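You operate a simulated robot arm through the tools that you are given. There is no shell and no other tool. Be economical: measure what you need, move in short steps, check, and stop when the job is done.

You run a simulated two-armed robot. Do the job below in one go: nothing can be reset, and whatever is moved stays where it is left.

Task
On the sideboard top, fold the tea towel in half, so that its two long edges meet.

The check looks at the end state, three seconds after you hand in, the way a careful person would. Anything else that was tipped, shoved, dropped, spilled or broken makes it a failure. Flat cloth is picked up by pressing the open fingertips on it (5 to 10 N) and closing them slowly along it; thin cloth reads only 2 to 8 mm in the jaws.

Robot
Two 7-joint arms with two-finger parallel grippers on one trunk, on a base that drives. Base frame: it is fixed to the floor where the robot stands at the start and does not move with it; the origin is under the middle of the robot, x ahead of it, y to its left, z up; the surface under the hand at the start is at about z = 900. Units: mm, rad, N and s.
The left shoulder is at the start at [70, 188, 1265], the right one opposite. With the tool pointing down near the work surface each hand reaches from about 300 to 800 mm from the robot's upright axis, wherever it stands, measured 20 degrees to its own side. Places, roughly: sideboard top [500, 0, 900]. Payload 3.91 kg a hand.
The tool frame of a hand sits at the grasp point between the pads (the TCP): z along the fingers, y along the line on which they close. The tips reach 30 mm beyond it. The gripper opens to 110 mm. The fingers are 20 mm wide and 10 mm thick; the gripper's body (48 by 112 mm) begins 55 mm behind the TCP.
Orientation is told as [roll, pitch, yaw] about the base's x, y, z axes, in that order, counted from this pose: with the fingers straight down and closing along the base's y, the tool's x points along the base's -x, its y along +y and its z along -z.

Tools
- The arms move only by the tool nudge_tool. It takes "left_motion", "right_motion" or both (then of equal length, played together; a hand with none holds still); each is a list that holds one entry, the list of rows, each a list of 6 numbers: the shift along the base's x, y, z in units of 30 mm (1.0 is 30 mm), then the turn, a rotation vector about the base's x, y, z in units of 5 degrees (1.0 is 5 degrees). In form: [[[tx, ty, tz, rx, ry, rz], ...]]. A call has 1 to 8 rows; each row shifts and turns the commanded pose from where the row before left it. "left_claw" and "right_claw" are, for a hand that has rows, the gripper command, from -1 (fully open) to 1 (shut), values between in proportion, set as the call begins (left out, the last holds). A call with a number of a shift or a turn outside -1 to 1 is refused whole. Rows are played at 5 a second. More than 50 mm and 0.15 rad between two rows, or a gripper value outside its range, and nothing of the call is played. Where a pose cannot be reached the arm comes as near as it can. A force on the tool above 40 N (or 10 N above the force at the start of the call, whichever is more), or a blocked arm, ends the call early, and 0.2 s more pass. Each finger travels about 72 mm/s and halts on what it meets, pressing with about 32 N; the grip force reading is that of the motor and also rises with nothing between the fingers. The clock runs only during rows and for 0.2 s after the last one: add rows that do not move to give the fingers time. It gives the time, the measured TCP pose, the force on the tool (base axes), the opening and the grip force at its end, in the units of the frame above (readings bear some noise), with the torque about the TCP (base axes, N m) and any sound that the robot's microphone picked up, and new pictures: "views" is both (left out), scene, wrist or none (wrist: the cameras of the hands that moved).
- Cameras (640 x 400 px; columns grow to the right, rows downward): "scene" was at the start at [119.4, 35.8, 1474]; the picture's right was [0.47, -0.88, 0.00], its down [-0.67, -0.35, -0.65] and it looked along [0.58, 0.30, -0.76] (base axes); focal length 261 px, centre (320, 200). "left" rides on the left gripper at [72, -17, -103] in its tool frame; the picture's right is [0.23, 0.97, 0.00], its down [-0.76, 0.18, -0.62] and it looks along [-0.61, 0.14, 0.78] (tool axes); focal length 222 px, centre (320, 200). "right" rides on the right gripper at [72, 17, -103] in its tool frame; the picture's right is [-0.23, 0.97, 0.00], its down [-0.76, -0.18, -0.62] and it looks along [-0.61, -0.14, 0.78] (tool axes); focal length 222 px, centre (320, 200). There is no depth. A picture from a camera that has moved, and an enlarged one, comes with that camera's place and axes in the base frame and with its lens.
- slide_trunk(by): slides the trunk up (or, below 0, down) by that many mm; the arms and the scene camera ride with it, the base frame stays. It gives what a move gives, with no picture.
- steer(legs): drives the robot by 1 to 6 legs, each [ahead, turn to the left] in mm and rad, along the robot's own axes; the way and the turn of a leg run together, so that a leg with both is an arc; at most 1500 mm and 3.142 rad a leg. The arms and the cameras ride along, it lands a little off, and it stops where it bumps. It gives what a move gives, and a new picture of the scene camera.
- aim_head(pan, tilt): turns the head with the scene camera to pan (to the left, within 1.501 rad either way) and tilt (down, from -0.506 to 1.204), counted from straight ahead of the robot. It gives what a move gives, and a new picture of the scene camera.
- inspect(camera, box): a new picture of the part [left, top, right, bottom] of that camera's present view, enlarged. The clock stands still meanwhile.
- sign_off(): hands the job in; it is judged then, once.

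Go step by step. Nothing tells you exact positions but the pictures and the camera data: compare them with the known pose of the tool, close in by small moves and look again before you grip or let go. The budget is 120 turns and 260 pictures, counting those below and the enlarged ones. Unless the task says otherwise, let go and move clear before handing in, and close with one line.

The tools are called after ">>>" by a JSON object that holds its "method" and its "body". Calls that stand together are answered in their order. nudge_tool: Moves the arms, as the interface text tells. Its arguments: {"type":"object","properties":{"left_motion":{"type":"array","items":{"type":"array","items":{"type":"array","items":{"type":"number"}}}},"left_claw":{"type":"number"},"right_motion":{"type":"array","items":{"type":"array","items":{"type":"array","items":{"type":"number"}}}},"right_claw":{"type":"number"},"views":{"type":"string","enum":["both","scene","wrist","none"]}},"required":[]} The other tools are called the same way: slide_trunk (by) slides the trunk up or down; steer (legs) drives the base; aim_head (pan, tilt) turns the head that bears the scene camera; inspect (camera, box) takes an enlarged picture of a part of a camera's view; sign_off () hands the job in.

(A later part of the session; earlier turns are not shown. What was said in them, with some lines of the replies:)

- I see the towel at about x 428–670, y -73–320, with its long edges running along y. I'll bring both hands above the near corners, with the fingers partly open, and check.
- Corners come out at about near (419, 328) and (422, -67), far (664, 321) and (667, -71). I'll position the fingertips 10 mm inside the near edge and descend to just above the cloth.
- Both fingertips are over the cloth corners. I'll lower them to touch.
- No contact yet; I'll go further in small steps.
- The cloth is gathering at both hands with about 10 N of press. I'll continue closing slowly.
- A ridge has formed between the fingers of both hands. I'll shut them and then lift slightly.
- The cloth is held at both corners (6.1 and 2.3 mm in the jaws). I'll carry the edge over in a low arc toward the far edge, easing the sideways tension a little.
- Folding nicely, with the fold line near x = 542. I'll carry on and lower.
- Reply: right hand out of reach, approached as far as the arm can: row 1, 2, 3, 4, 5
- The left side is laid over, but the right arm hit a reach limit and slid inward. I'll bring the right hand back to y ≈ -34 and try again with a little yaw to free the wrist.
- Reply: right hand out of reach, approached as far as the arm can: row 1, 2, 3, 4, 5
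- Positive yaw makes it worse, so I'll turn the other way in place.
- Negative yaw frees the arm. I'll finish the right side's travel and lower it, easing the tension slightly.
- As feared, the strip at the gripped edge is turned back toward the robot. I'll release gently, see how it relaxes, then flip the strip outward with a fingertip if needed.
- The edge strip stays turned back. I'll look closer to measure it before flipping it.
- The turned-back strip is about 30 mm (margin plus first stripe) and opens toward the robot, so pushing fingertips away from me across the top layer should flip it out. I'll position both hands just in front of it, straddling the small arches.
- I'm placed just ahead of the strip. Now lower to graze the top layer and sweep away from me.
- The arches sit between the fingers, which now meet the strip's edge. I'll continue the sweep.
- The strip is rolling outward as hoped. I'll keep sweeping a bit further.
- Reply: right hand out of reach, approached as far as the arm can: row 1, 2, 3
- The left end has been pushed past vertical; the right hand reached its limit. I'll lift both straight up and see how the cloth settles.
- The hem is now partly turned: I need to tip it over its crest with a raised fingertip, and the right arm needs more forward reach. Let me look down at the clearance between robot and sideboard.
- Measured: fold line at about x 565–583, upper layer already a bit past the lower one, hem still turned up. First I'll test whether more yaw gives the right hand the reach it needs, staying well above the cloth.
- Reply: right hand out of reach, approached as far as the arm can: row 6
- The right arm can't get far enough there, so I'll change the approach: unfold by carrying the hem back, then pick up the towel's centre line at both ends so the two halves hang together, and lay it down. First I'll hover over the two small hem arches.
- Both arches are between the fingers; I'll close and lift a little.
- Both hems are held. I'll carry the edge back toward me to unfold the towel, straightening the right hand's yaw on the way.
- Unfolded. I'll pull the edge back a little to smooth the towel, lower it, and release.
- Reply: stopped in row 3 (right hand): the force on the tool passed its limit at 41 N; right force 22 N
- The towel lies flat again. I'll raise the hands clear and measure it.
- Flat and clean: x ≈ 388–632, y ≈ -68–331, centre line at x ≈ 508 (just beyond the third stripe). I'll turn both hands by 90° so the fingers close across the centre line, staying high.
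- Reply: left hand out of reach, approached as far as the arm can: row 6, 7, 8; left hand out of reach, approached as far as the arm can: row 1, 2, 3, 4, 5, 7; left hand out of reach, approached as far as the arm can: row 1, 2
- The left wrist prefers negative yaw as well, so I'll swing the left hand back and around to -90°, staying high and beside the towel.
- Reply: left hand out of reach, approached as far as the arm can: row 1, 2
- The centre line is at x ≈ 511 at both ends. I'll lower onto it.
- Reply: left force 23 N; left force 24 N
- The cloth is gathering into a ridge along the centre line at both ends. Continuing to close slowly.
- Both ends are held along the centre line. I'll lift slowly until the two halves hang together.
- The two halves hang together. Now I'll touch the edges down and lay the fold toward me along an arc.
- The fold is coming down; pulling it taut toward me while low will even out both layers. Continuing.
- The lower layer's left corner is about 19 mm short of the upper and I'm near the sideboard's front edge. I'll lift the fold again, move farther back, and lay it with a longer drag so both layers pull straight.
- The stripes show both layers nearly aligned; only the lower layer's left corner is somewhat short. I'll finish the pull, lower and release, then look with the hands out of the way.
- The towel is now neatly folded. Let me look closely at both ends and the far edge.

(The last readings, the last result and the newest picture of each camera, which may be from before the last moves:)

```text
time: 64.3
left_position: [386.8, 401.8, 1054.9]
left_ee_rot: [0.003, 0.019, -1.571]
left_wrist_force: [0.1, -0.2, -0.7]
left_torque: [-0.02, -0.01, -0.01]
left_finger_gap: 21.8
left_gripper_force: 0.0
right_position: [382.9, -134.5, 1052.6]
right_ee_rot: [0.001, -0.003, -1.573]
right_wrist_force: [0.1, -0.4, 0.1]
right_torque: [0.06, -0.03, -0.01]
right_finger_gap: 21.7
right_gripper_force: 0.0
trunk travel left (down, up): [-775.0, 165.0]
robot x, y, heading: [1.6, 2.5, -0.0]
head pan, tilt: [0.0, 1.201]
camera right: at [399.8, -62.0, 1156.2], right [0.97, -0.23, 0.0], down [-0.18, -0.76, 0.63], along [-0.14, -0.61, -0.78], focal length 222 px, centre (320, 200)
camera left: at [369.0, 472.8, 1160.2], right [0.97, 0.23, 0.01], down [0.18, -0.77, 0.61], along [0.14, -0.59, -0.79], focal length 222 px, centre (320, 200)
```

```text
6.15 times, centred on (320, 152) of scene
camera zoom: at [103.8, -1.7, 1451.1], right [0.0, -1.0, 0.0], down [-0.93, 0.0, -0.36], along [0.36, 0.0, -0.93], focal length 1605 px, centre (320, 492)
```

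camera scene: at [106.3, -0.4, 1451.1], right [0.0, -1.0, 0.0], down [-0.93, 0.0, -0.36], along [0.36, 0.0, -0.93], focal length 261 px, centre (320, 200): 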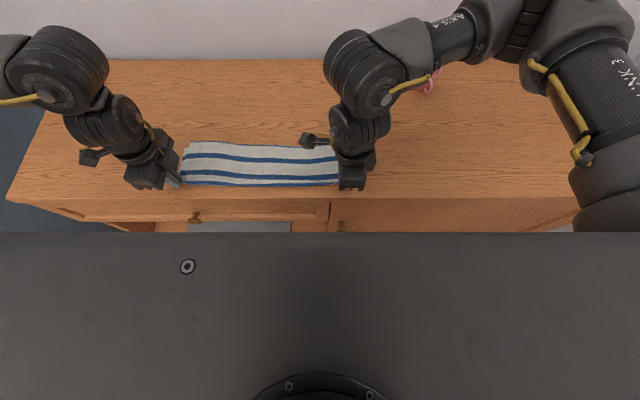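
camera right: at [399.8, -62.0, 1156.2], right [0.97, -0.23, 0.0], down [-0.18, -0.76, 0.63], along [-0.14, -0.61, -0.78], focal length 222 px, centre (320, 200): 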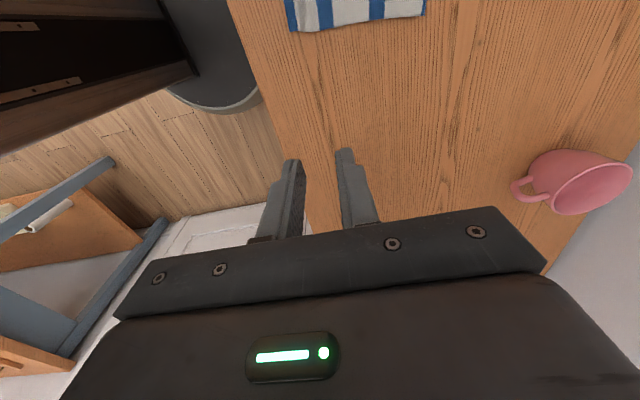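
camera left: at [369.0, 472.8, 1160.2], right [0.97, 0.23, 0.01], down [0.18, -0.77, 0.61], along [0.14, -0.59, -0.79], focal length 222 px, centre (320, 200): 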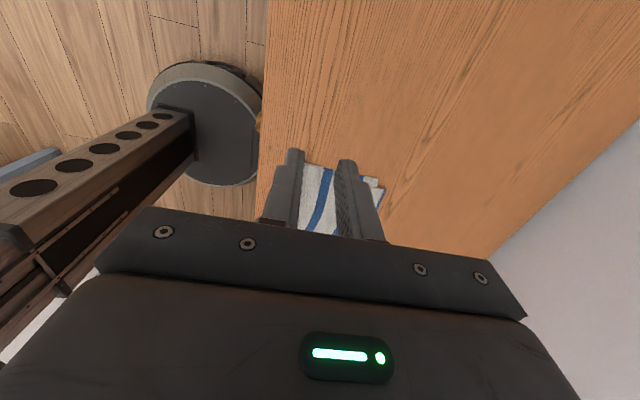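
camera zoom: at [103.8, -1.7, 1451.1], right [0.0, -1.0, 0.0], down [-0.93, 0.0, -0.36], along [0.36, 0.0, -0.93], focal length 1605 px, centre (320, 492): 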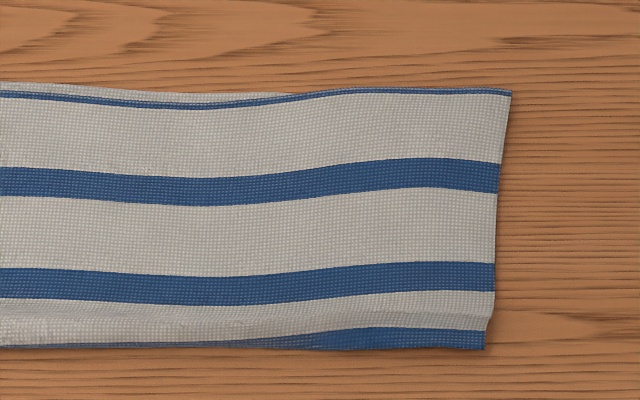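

Only the left end is off: the lower layer's corner is ~16 mm short of the upper one and sticks out ~12 mm sideways. I'll press a closed left fingertip on that exposed lower strip and nudge it into line.

>>> {"method": "nudge_tool", "body": {"left_motion": [[[0.71, -0.4, -0.5, 0, 0, 0], [0.71, -0.5, -0.7, 0, 0, 0], [0.71, -0.6, -0.9, 0, 0, 0], [0.71, -0.75, -0.9, 0, 0, 0], [0, 0, -0.6, 0, 0, 0]]], "left_claw": 1, "views": "wrist"}}

>>> {"method": "inspect", "body": {"camera": "scene", "box": [170, 110, 250, 175]}}

```text
time: 65.5
left_position: [471.9, 333.7, 942.9]
left_ee_rot: [0.0, 0.019, -1.571]
left_wrist_force: [-1.1, 0.2, 0.2]
left_torque: [-0.01, 0.0, 0.01]
left_finger_gap: 0.0
left_gripper_force: 31.7
right_position: [384.7, -132.4, 1053.1]
right_ee_rot: [0.001, -0.003, -1.574]
right_wrist_force: [0.0, -0.5, -0.3]
right_torque: [0.0, -0.04, 0.02]
right_finger_gap: 22.0
right_gripper_force: 0.1
trunk travel left (down, up): [-775.0, 165.0]
robot x, y, heading: [-0.1, 1.2, -0.001]
head pan, tilt: [0.0, 1.201]
camera left: at [454.0, 403.6, 1047.8], right [0.97, 0.23, 0.0], down [0.18, -0.77, 0.61], along [0.14, -0.59, -0.79], focal length 222 px, centre (320, 200)
```

left: 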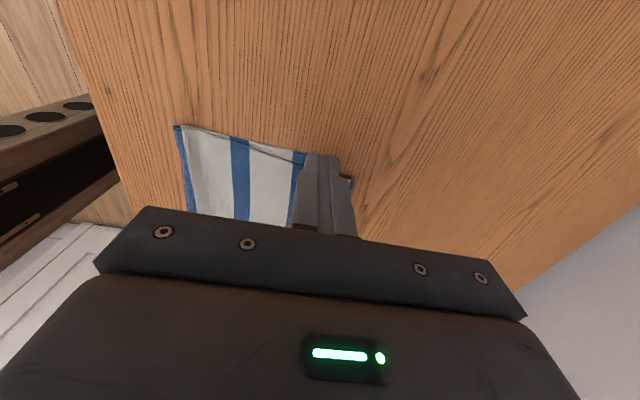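

```text
6.15 times, centred on (210, 142) of scene
camera zoom: at [105.7, 0.4, 1451.2], right [0.0, -1.0, 0.0], down [-0.93, 0.0, -0.36], along [0.36, 0.0, -0.93], focal length 1605 px, centre (997, 554)
```

zoom: 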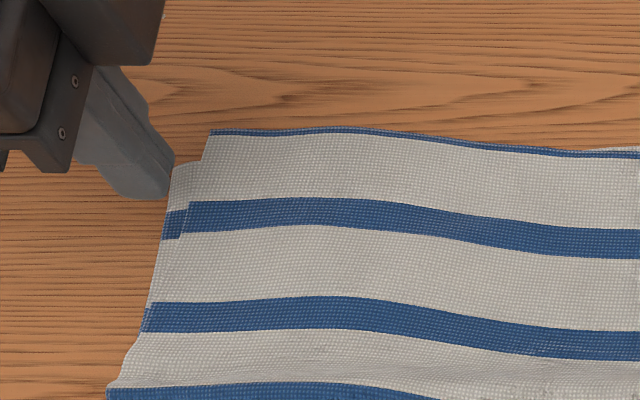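

>>> {"method": "nudge_tool", "body": {"left_motion": [[[0, 0, -0.2, 0, 0, 0], [0, 0, -0.12, 0, 0, 0], [0, 0, -0.06, 0, 0, 0], [0, 0, 0, 0, 0, 0]]], "views": "none"}}

```text
time: 66.5
left_position: [473.4, 330.6, 932.5]
left_ee_rot: [-0.001, 0.019, -1.571]
left_wrist_force: [0.1, 1.0, 0.4]
left_torque: [0.0, 0.03, 0.01]
left_finger_gap: 0.3
left_gripper_force: 32.0
right_position: [384.9, -133.3, 1052.2]
right_ee_rot: [0.001, -0.004, -1.574]
right_wrist_force: [1.3, -1.0, 0.7]
right_torque: [0.01, 0.03, 0.0]
right_finger_gap: 21.9
right_gripper_force: 0.1
trunk travel left (down, up): [-775.0, 165.0]
robot x, y, heading: [0.9, -2.9, -0.001]
head pan, tilt: [0.0, 1.201]
```

>>> {"method": "nudge_tool", "body": {"left_motion": [[[0, 0.02, -0.05, 0, 0, 0], [0, 0, 0, 0, 0, 0]]], "views": "none"}}

```text
time: 67.1
left_position: [473.1, 333.0, 931.7]
left_ee_rot: [0.002, 0.019, -1.572]
left_wrist_force: [-0.6, 0.6, -0.4]
left_torque: [-0.06, 0.02, -0.02]
left_finger_gap: 0.0
left_gripper_force: 32.0
right_position: [383.8, -132.9, 1052.9]
right_ee_rot: [0.0, -0.004, -1.572]
right_wrist_force: [0.0, -0.5, -0.4]
right_torque: [-0.01, 0.01, -0.04]
right_finger_gap: 21.8
right_gripper_force: 0.1
trunk travel left (down, up): [-775.0, 165.0]
robot x, y, heading: [-0.5, 0.2, -0.004]
head pan, tilt: [0.0, 1.201]
```

>>> {"method": "nudge_tool", "body": {"left_motion": [[[0, 0, -0.04, 0, 0, 0], [0, 0, 0, 0, 0, 0]]], "views": "none"}}

```text
time: 67.7
left_position: [472.8, 330.6, 931.2]
left_ee_rot: [0.001, 0.019, -1.569]
left_wrist_force: [-0.2, -1.0, 9.8]
left_torque: [-0.08, 0.02, -0.01]
left_finger_gap: 0.0
left_gripper_force: 31.8
right_position: [384.2, -133.2, 1051.2]
right_ee_rot: [0.0, -0.004, -1.573]
right_wrist_force: [0.3, 0.1, 0.2]
right_torque: [0.0, 0.02, -0.03]
right_finger_gap: 22.2
right_gripper_force: 0.0
trunk travel left (down, up): [-775.0, 165.0]
robot x, y, heading: [-2.8, 2.4, 0.001]
head pan, tilt: [0.0, 1.201]
```

Contact at about 10 N. I'll drag the exposed strip away from me by about 15 mm and slightly inward, then look.

>>> {"method": "nudge_tool", "body": {"left_motion": [[[0.15, -0.05, 0, 0, 0, 0], [0.15, -0.05, 0, 0, 0, 0], [0.15, -0.05, 0, 0, 0, 0], [0.1, 0, 0, 0, 0, 0]]], "views": "none"}}

>>> {"method": "inspect", "body": {"camera": "scene", "box": [170, 115, 250, 180]}}

```text
time: 68.7
left_position: [489.2, 327.3, 931.7]
left_ee_rot: [0.002, 0.02, -1.57]
left_wrist_force: [-2.4, -0.2, 8.9]
left_torque: [-0.07, 0.08, -0.01]
left_finger_gap: 0.0
left_gripper_force: 31.7
right_position: [384.2, -134.1, 1052.8]
right_ee_rot: [-0.001, -0.003, -1.571]
right_wrist_force: [0.4, -0.1, 0.4]
right_torque: [0.0, -0.03, 0.01]
right_finger_gap: 22.0
right_gripper_force: 0.0
trunk travel left (down, up): [-775.0, 165.0]
robot x, y, heading: [-2.7, -3.9, -0.004]
head pan, tilt: [0.0, 1.201]
```

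```text
6.15 times, centred on (210, 148) of scene
camera zoom: at [105.4, -1.3, 1451.1], right [0.0, -1.0, 0.0], down [-0.93, 0.0, -0.36], along [0.36, 0.0, -0.93], focal length 1605 px, centre (997, 523)
```

zoom: 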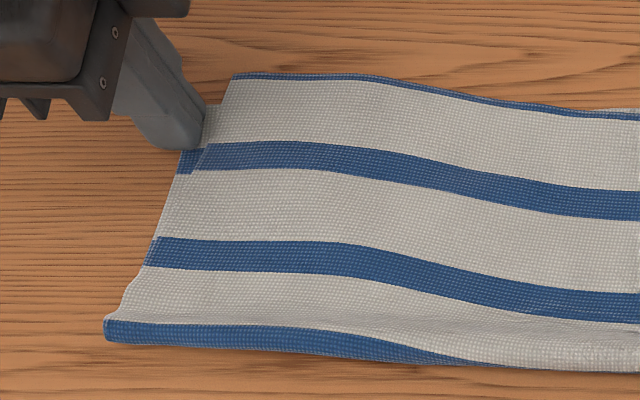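

Both layers moved together, so the relative offset stayed. I'll instead press lightly on the upper layer's left end and draw it back toward me.

>>> {"method": "nudge_tool", "body": {"left_motion": [[[0, 0, 0.4, 0, 0, 0], [0, -0.5, 0.2, 0, 0, 0], [0.05, -0.35, 0, 0, 0, 0], [0, 0, -0.4, 0, 0, 0], [0, 0, -0.05, 0, 0, 0], [0, 0, 0, 0, 0, 0]]], "views": "none"}}

>>> {"method": "inspect", "body": {"camera": "scene", "box": [170, 115, 250, 180]}}

```text
time: 70.1
left_position: [492.7, 303.6, 934.7]
left_ee_rot: [0.0, 0.018, -1.573]
left_wrist_force: [-0.1, 0.0, 0.5]
left_torque: [-0.01, 0.01, -0.02]
left_finger_gap: 0.1
left_gripper_force: 31.8
right_position: [386.9, -133.6, 1053.0]
right_ee_rot: [0.0, -0.004, -1.573]
right_wrist_force: [-0.1, -0.3, 0.4]
right_torque: [0.01, 0.02, 0.0]
right_finger_gap: 21.8
right_gripper_force: 0.1
trunk travel left (down, up): [-775.0, 165.0]
robot x, y, heading: [-1.2, 1.7, 0.0]
head pan, tilt: [0.0, 1.201]
```

```text
6.15 times, centred on (210, 148) of scene
camera zoom: at [106.6, -0.6, 1451.0], right [0.0, -1.0, 0.0], down [-0.93, 0.0, -0.36], along [0.36, 0.0, -0.93], focal length 1605 px, centre (997, 523)
```

zoom: 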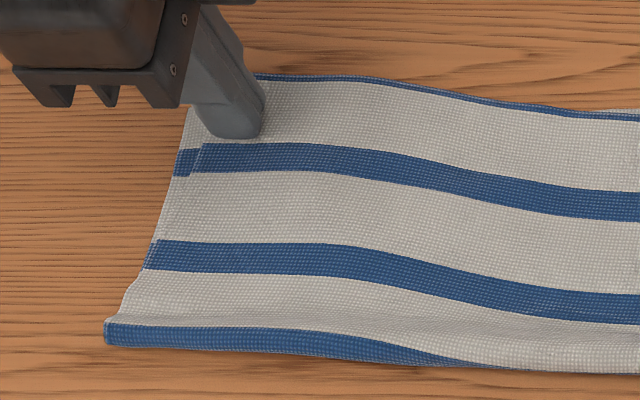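

>>> {"method": "nudge_tool", "body": {"left_motion": [[[0, 0, -0.06, 0, 0, 0], [0, 0, 0, 0, 0, 0]]], "views": "none"}}

```text
time: 70.7
left_position: [491.6, 301.3, 934.0]
left_ee_rot: [-0.001, 0.021, -1.571]
left_wrist_force: [-0.7, -1.0, 0.1]
left_torque: [0.03, 0.05, -0.04]
left_finger_gap: 0.4
left_gripper_force: 31.8
right_position: [385.6, -132.7, 1053.0]
right_ee_rot: [0.0, -0.004, -1.571]
right_wrist_force: [-0.1, -1.3, -0.3]
right_torque: [-0.01, 0.02, -0.01]
right_finger_gap: 21.8
right_gripper_force: 0.0
trunk travel left (down, up): [-775.0, 165.0]
robot x, y, heading: [3.3, 0.4, 0.003]
head pan, tilt: [0.0, 1.201]
```

>>> {"method": "nudge_tool", "body": {"left_motion": [[[0, 0, -0.04, 0, 0, 0], [0, 0, 0, 0, 0, 0]]], "views": "none"}}

```text
time: 71.3
left_position: [491.9, 301.8, 932.6]
left_ee_rot: [0.001, 0.02, -1.571]
left_wrist_force: [0.2, 0.1, 4.2]
left_torque: [-0.02, -0.03, 0.05]
left_finger_gap: 0.2
left_gripper_force: 31.8
right_position: [385.9, -134.7, 1052.9]
right_ee_rot: [0.0, -0.003, -1.573]
right_wrist_force: [-0.3, -0.3, -0.1]
right_torque: [0.02, -0.01, 0.01]
right_finger_gap: 21.8
right_gripper_force: 0.0
trunk travel left (down, up): [-775.0, 165.0]
robot x, y, heading: [4.0, -2.1, -0.001]
head pan, tilt: [0.0, 1.201]
```

Light contact at 4 N. Now draw the upper layer back about 14 mm and slightly outward.

>>> {"method": "nudge_tool", "body": {"left_motion": [[[-0.16, 0.05, 0, 0, 0, 0], [-0.16, 0.05, 0, 0, 0, 0], [-0.16, 0.05, 0, 0, 0, 0]]], "views": "none"}}

>>> {"method": "inspect", "body": {"camera": "scene", "box": [170, 115, 250, 180]}}

```text
time: 72.1
left_position: [476.6, 307.2, 932.3]
left_ee_rot: [0.002, 0.018, -1.571]
left_wrist_force: [0.2, -0.6, 3.0]
left_torque: [0.02, -0.02, -0.01]
left_finger_gap: 0.0
left_gripper_force: 32.0
right_position: [385.3, -133.5, 1052.8]
right_ee_rot: [-0.002, -0.004, -1.574]
right_wrist_force: [0.7, -1.3, -0.2]
right_torque: [0.0, 0.0, 0.01]
right_finger_gap: 22.0
right_gripper_force: 0.0
trunk travel left (down, up): [-775.0, 165.0]
robot x, y, heading: [-1.8, 3.3, 0.004]
head pan, tilt: [0.0, 1.201]
```

```text
6.15 times, centred on (210, 148) of scene
camera zoom: at [106.4, -0.8, 1451.1], right [0.0, -1.0, 0.0], down [-0.93, 0.0, -0.36], along [0.36, 0.0, -0.93], focal length 1605 px, centre (997, 523)
```

zoom: 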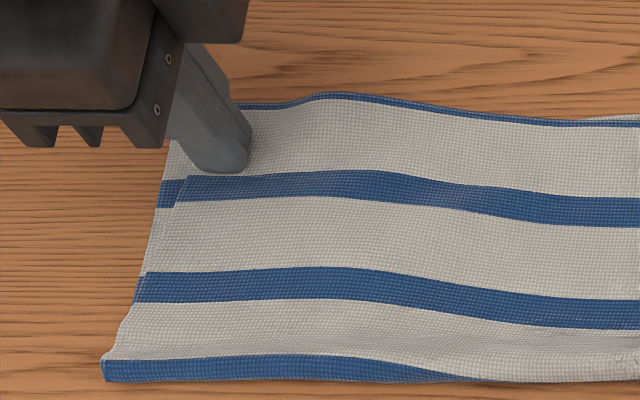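

Again both layers slid together. A better way is to pinch just the upper layer at the left end, lift it free, shift it back and set it down. I'll open the fingers and press.

>>> {"method": "nudge_tool", "body": {"left_motion": [[[0, 0, 0.4, 0, 0, 0], [-0.1, 0, 0, 0, 0, 0], [0, 0, 0, 0, 0, 0], [0, 0, -0.3, 0, 0, 0], [0, 0, -0.08, 0, 0, 0], [0, 0, 0, 0, 0, 0]]], "left_claw": 0.5, "views": "wrist"}}

```text
time: 73.5
left_position: [475.2, 308.0, 932.7]
left_ee_rot: [0.0, 0.021, -1.572]
left_wrist_force: [0.5, -0.6, 2.2]
left_torque: [0.01, -0.01, -0.01]
left_finger_gap: 27.5
left_gripper_force: 0.0
right_position: [385.9, -133.5, 1051.4]
right_ee_rot: [0.001, -0.004, -1.573]
right_wrist_force: [0.1, 0.6, 0.0]
right_torque: [0.0, 0.02, -0.04]
right_finger_gap: 22.1
right_gripper_force: 0.1
trunk travel left (down, up): [-775.0, 165.0]
robot x, y, heading: [4.7, -2.0, 0.005]
head pan, tilt: [0.0, 1.201]
camera left: at [457.2, 378.3, 1036.8], right [0.97, 0.23, 0.0], down [0.18, -0.77, 0.61], along [0.14, -0.59, -0.79], focal length 222 px, centre (320, 200)
```

left: 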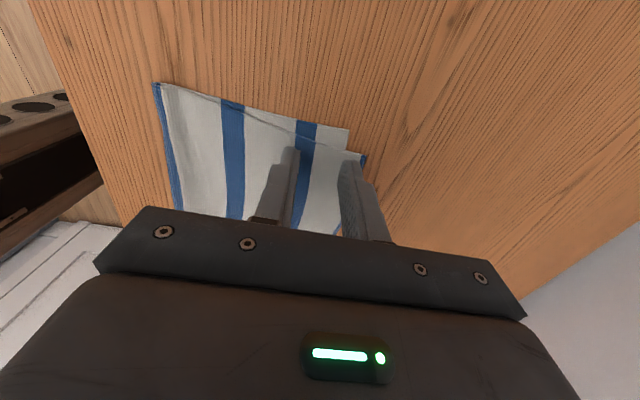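

Light contact on the upper layer; closing gradually.

>>> {"method": "nudge_tool", "body": {"left_motion": [[[0, 0, -0.01, 0, 0, 0], [0, 0, 0, 0, 0, 0]]], "left_claw": 0.66, "views": "none"}}

>>> {"method": "nudge_tool", "body": {"left_motion": [[[0, 0, 0, 0, 0, 0], [0, 0, 0, 0, 0, 0]]], "left_claw": 0.8, "views": "wrist"}}

```text
time: 74.1
left_position: [475.0, 308.3, 932.6]
left_ee_rot: [0.001, 0.019, -1.57]
left_wrist_force: [0.6, 0.7, 2.3]
left_torque: [0.02, -0.01, 0.01]
left_finger_gap: 18.7
left_gripper_force: 0.1
right_position: [384.6, -133.4, 1052.2]
right_ee_rot: [0.0, -0.004, -1.573]
right_wrist_force: [-0.7, -0.3, -0.3]
right_torque: [0.02, 0.0, -0.01]
right_finger_gap: 22.2
right_gripper_force: 0.0
trunk travel left (down, up): [-775.0, 165.0]
robot x, y, heading: [-1.5, -2.3, 0.0]
head pan, tilt: [0.0, 1.201]
```

```text
time: 74.7
left_position: [473.7, 306.3, 933.5]
left_ee_rot: [0.0, 0.019, -1.572]
left_wrist_force: [-0.2, -0.1, 2.0]
left_torque: [0.0, 0.01, 0.0]
left_finger_gap: 10.6
left_gripper_force: 0.1
right_position: [385.8, -133.3, 1052.7]
right_ee_rot: [0.0, -0.003, -1.572]
right_wrist_force: [-0.4, 0.3, -0.2]
right_torque: [-0.02, 0.02, 0.02]
right_finger_gap: 22.2
right_gripper_force: 0.1
trunk travel left (down, up): [-775.0, 165.0]
robot x, y, heading: [1.2, 0.9, 0.002]
head pan, tilt: [0.0, 1.201]
camera left: at [457.0, 377.8, 1036.9], right [0.97, 0.23, 0.0], down [0.18, -0.77, 0.61], along [0.14, -0.59, -0.79], focal length 222 px, centre (320, 200)
```

left: 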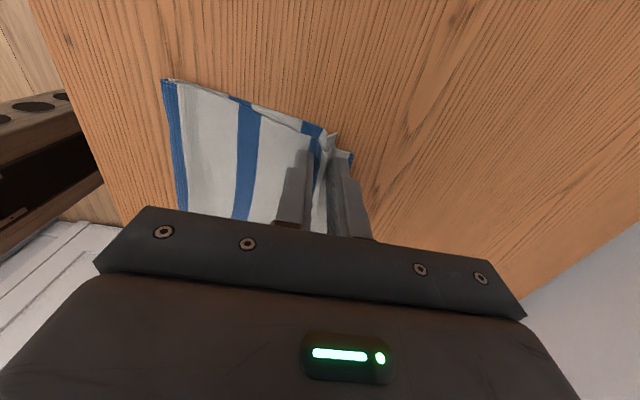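

>>> {"method": "nudge_tool", "body": {"left_motion": [[[0, 0, 0, 0, 0, 0], [0, 0, 0, 0, 0, 0], [0, 0, 0.3, 0, 0, 0], [0, 0, 0.4, 0, 0, 0], [0, 0, 0.4, 0, 0, 0], [0, 0, 0, 0, 0, 0]]], "left_claw": 1, "views": "wrist"}}

>>> {"method": "inspect", "body": {"camera": "scene", "box": [170, 115, 250, 180]}}

```text
time: 76.1
left_position: [473.8, 307.9, 965.1]
left_ee_rot: [0.0, 0.019, -1.572]
left_wrist_force: [0.3, 0.7, -0.2]
left_torque: [0.0, 0.0, -0.01]
left_finger_gap: 2.6
left_gripper_force: 31.9
right_position: [385.0, -134.7, 1053.1]
right_ee_rot: [-0.002, -0.002, -1.573]
right_wrist_force: [0.2, 0.1, 0.5]
right_torque: [0.0, 0.0, -0.04]
right_finger_gap: 22.0
right_gripper_force: 0.0
trunk travel left (down, up): [-775.0, 165.0]
robot x, y, heading: [0.1, 1.2, 0.005]
head pan, tilt: [0.0, 1.201]
camera left: at [456.0, 378.6, 1069.6], right [0.97, 0.23, 0.0], down [0.18, -0.77, 0.61], along [0.14, -0.59, -0.79], focal length 222 px, centre (320, 200)
```

left: 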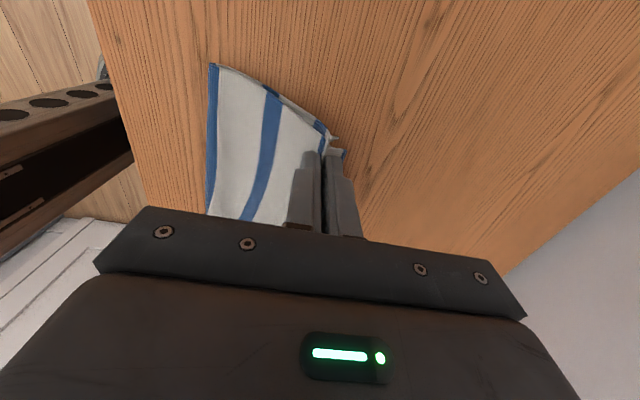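

```text
6.15 times, centred on (210, 148) of scene
camera zoom: at [106.7, -0.4, 1451.0], right [0.0, -1.0, 0.0], down [-0.93, 0.0, -0.36], along [0.36, 0.0, -0.93], focal length 1605 px, centre (997, 523)
```

zoom: 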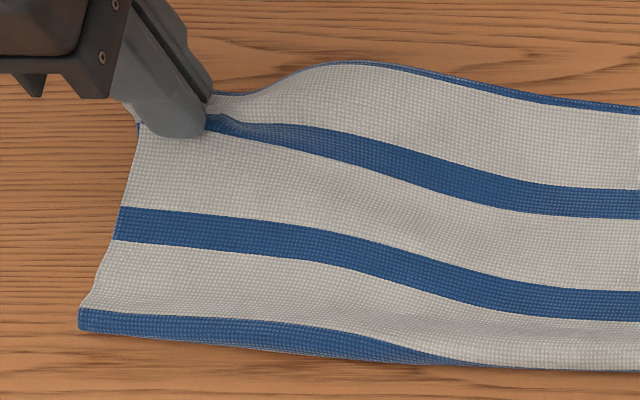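

>>> {"method": "inspect", "body": {"camera": "left", "box": [190, 50, 380, 170]}}

```text
3.33 times, centred on (285, 110) of left
camera zoom: at [456.0, 378.6, 1069.6], right [0.97, 0.23, 0.0], down [0.18, -0.77, 0.61], along [0.14, -0.59, -0.79], focal length 740 px, centre (437, 500)
```

zoom: 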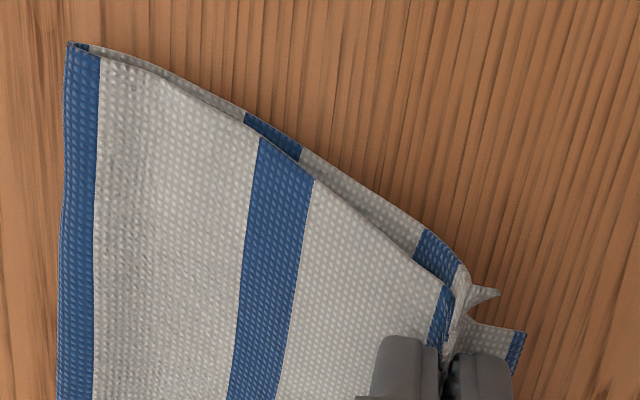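

Both layers were caught here. I'll set them back down, then use the upper layer's single-layer overhang at the far edge instead, with the hand turned back to close along the edge.

>>> {"method": "nudge_tool", "body": {"left_motion": [[[0, 0, -0.5, 0, 0, 0], [0, 0, -0.45, 0, 0, 0], [0, 0, 0, 0, 0, 0]]], "views": "none"}}

>>> {"method": "nudge_tool", "body": {"left_motion": [[[0, 0, 0, 0, 0, 0], [0, 0, 0, 0, 0, 0], [0, 0, 0.5, 0, 0, 0], [0, 0, 1, 0, 0, 0], [0, 0, 1, 0, 0, 1], [0, 0, 0, 0, 0, 1], [0, 0, 0, 0, 0, 1], [0, 0, 0, 0, 0, 1]]], "left_claw": 0.4, "views": "none"}}

>>> {"method": "nudge_tool", "body": {"left_motion": [[[0, 0, 0, 0, 0, 1], [0, 0, 0, 0, 0, 1], [0, 0, 0, 0, 0, 1], [0, 0, 0, 0, 0, 1], [0, 0, 0, 0, 0, 1], [0, 0, 0, 0, 0, 1], [0, 0, 0, 0, 0, 1], [0, 0, 0, 0, 0, 1]]], "views": "none"}}

>>> {"method": "nudge_tool", "body": {"left_motion": [[[0, 0, 0, 0, 0, 1], [0, 0, 0, 0, 0, 1], [0, 0, 0, 0, 0, 1], [0, 0, 0, 0, 0, 1], [0, 0, 0, 0, 0, 1], [0, 0, 0, 0, 0, 1]]], "views": "wrist"}}

>>> {"method": "inspect", "body": {"camera": "scene", "box": [170, 115, 250, 180]}}

```text
time: 76.9
left_position: [473.7, 309.6, 936.9]
left_ee_rot: [0.001, 0.02, -1.572]
left_wrist_force: [0.2, -0.1, 1.2]
left_torque: [-0.02, -0.01, 0.01]
left_finger_gap: 2.3
left_gripper_force: 32.0
right_position: [385.5, -133.4, 1052.4]
right_ee_rot: [0.001, -0.004, -1.572]
right_wrist_force: [0.6, 0.0, 0.7]
right_torque: [-0.02, 0.02, 0.0]
right_finger_gap: 21.8
right_gripper_force: 0.1
trunk travel left (down, up): [-775.0, 165.0]
robot x, y, heading: [-2.7, 3.4, 0.002]
head pan, tilt: [0.0, 1.201]
```

```text
time: 78.7
left_position: [474.7, 305.9, 1012.4]
left_ee_rot: [0.001, 0.018, -1.221]
left_wrist_force: [-0.2, 0.3, -0.3]
left_torque: [0.0, 0.01, -0.02]
left_finger_gap: 32.9
left_gripper_force: 0.0
right_position: [385.1, -134.1, 1052.0]
right_ee_rot: [0.0, -0.005, -1.572]
right_wrist_force: [-0.3, 0.7, -0.5]
right_torque: [-0.02, 0.03, 0.0]
right_finger_gap: 22.4
right_gripper_force: 0.0
trunk travel left (down, up): [-775.0, 165.0]
robot x, y, heading: [1.3, 0.3, 0.001]
head pan, tilt: [0.0, 1.201]
```

```text
time: 80.5
left_position: [475.4, 307.1, 1011.9]
left_ee_rot: [0.0, 0.019, -0.521]
left_wrist_force: [-0.6, -1.0, 0.0]
left_torque: [-0.03, 0.03, -0.05]
left_finger_gap: 32.8
left_gripper_force: 0.1
right_position: [385.8, -133.2, 1052.4]
right_ee_rot: [0.0, -0.002, -1.573]
right_wrist_force: [0.3, 0.1, 0.5]
right_torque: [0.01, 0.0, -0.01]
right_finger_gap: 22.1
right_gripper_force: 0.1
trunk travel left (down, up): [-775.0, 165.0]
robot x, y, heading: [-1.1, -0.8, -0.001]
head pan, tilt: [0.0, 1.201]
```

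```text
time: 81.9
left_position: [475.0, 305.8, 1011.8]
left_ee_rot: [0.001, 0.018, 0.001]
left_wrist_force: [0.1, 0.0, -0.2]
left_torque: [-0.03, 0.0, -0.05]
left_finger_gap: 33.2
left_gripper_force: 0.0
right_position: [385.0, -134.3, 1052.2]
right_ee_rot: [0.002, -0.004, -1.574]
right_wrist_force: [0.5, -0.5, 0.9]
right_torque: [0.01, -0.01, 0.03]
right_finger_gap: 22.3
right_gripper_force: 0.1
trunk travel left (down, up): [-775.0, 165.0]
robot x, y, heading: [-6.6, 0.7, -0.005]
head pan, tilt: [0.0, 1.201]
camera left: at [403.6, 289.9, 1116.1], right [-0.23, 0.97, 0.0], down [0.77, 0.18, 0.61], along [0.59, 0.14, -0.79], focal length 222 px, centre (320, 200)
```

left: 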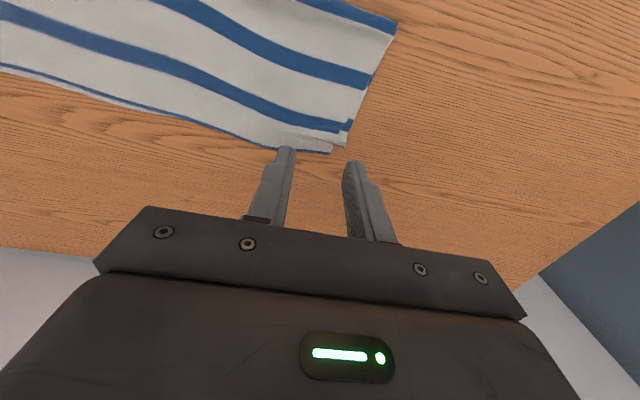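

```text
6.15 times, centred on (210, 148) of scene
camera zoom: at [106.6, -0.5, 1451.0], right [0.0, -1.0, 0.0], down [-0.93, 0.0, -0.36], along [0.36, 0.0, -0.93], focal length 1605 px, centre (997, 523)
```

zoom: 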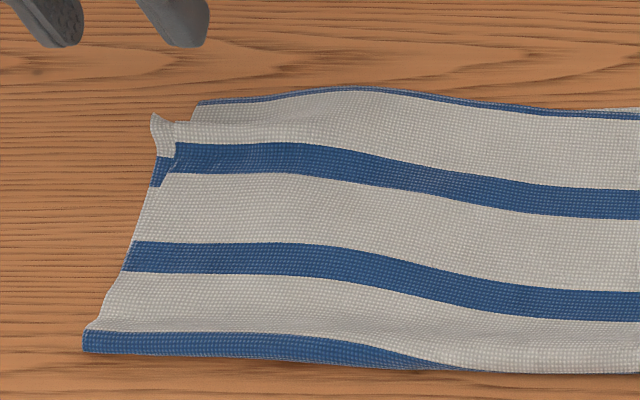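

>>> {"method": "inspect", "body": {"camera": "left", "box": [200, 40, 420, 170]}}

```text
2.91 times, centred on (310, 105) of left
camera zoom: at [403.6, 289.9, 1116.1], right [-0.23, 0.97, 0.0], down [0.77, 0.18, 0.61], along [0.59, 0.14, -0.79], focal length 646 px, centre (349, 476)
```

zoom: 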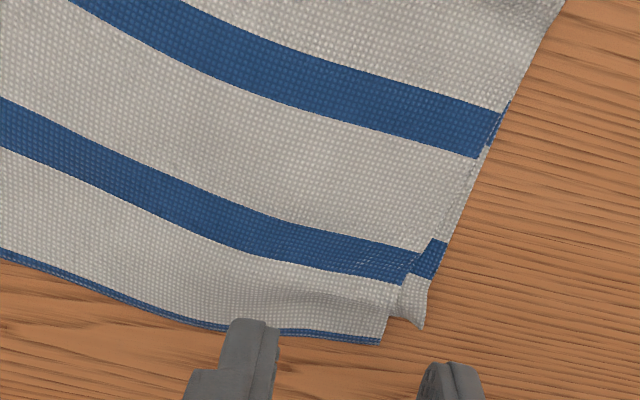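

The left corner mismatch is now only about 7 mm and the edges run together along the length. I'll move the hands clear and take a last look.

>>> {"method": "nudge_tool", "body": {"left_motion": [[[0, 0, 1, 0, 0, 0], [-0.5, 1, 1, 0, 0, 0], [-0.5, 1, 0.5, 0, 0, 0], [0, 1, 0, 0, 0, 0]]], "right_motion": [[[0, 0, 1, 0, 0, 0], [0, -0.5, 0.5, 0, 0, 0], [0, -0.5, 0, 0, 0, 0], [0, 0, 0, 0, 0, 0]]], "views": "scene"}}

>>> {"method": "inspect", "body": {"camera": "scene", "box": [165, 105, 365, 195]}}

```text
time: 82.9
left_position: [445.7, 399.8, 1088.1]
left_ee_rot: [-0.001, 0.019, 0.0]
left_wrist_force: [-0.2, 0.3, 0.6]
left_torque: [-0.04, -0.02, -0.03]
left_finger_gap: 32.8
left_gripper_force: 0.0
right_position: [385.1, -161.6, 1099.7]
right_ee_rot: [-0.001, -0.004, -1.571]
right_wrist_force: [0.2, 0.7, -0.9]
right_torque: [-0.01, -0.02, -0.01]
right_finger_gap: 21.9
right_gripper_force: 0.0
trunk travel left (down, up): [-775.0, 165.0]
robot x, y, heading: [0.5, 1.3, 0.0]
head pan, tilt: [0.0, 1.201]
camera scene: at [106.7, 1.2, 1451.0], right [0.0, -1.0, 0.0], down [-0.93, 0.0, -0.36], along [0.36, 0.0, -0.93], focal length 261 px, centre (320, 200)
```

scene: 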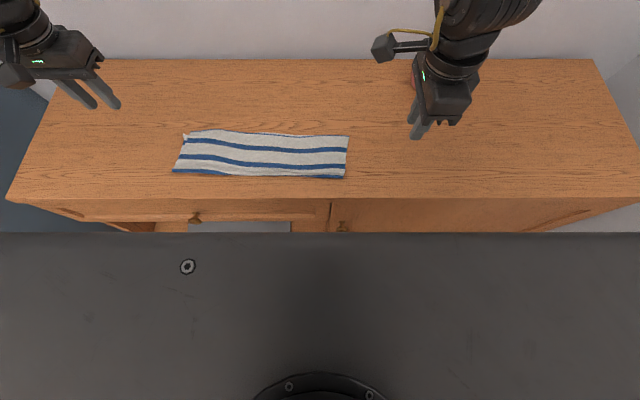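

```text
3.20 times, centred on (265, 150) of scene
camera zoom: at [106.7, 1.2, 1451.0], right [0.0, -1.0, 0.0], down [-0.93, 0.0, -0.36], along [0.36, 0.0, -0.93], focal length 835 px, centre (496, 360)
```

zoom: 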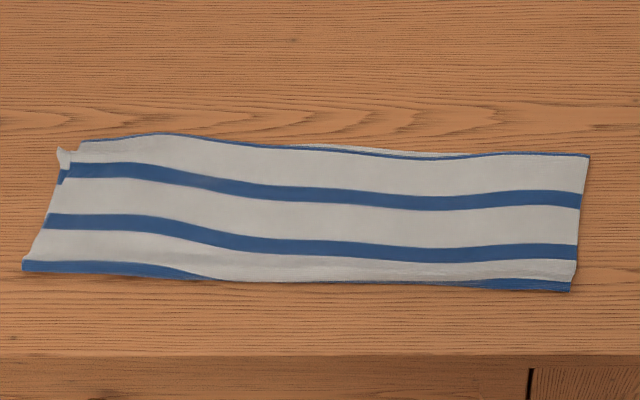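

The towel lies folded on the sideboard with its long edges together. The hands are clear and nothing else was disturbed, so I'm handing in.

>>> {"method": "sign_off", "body": {}}

```text
The job is handed in.
```

The tea towel is folded in half on the sideboard top, and its two long edges meet to within a few millimetres along most of their length. At the left end, the lower layer's corner falls about 7 mm short of the upper one and sticks out about 14 mm sideways, with a slight wrinkle in the cloth there. I couldn't see the lower layer at the right end, so its edge there is unchecked. The hands are clear, and I didn't touch the mug or anything else.
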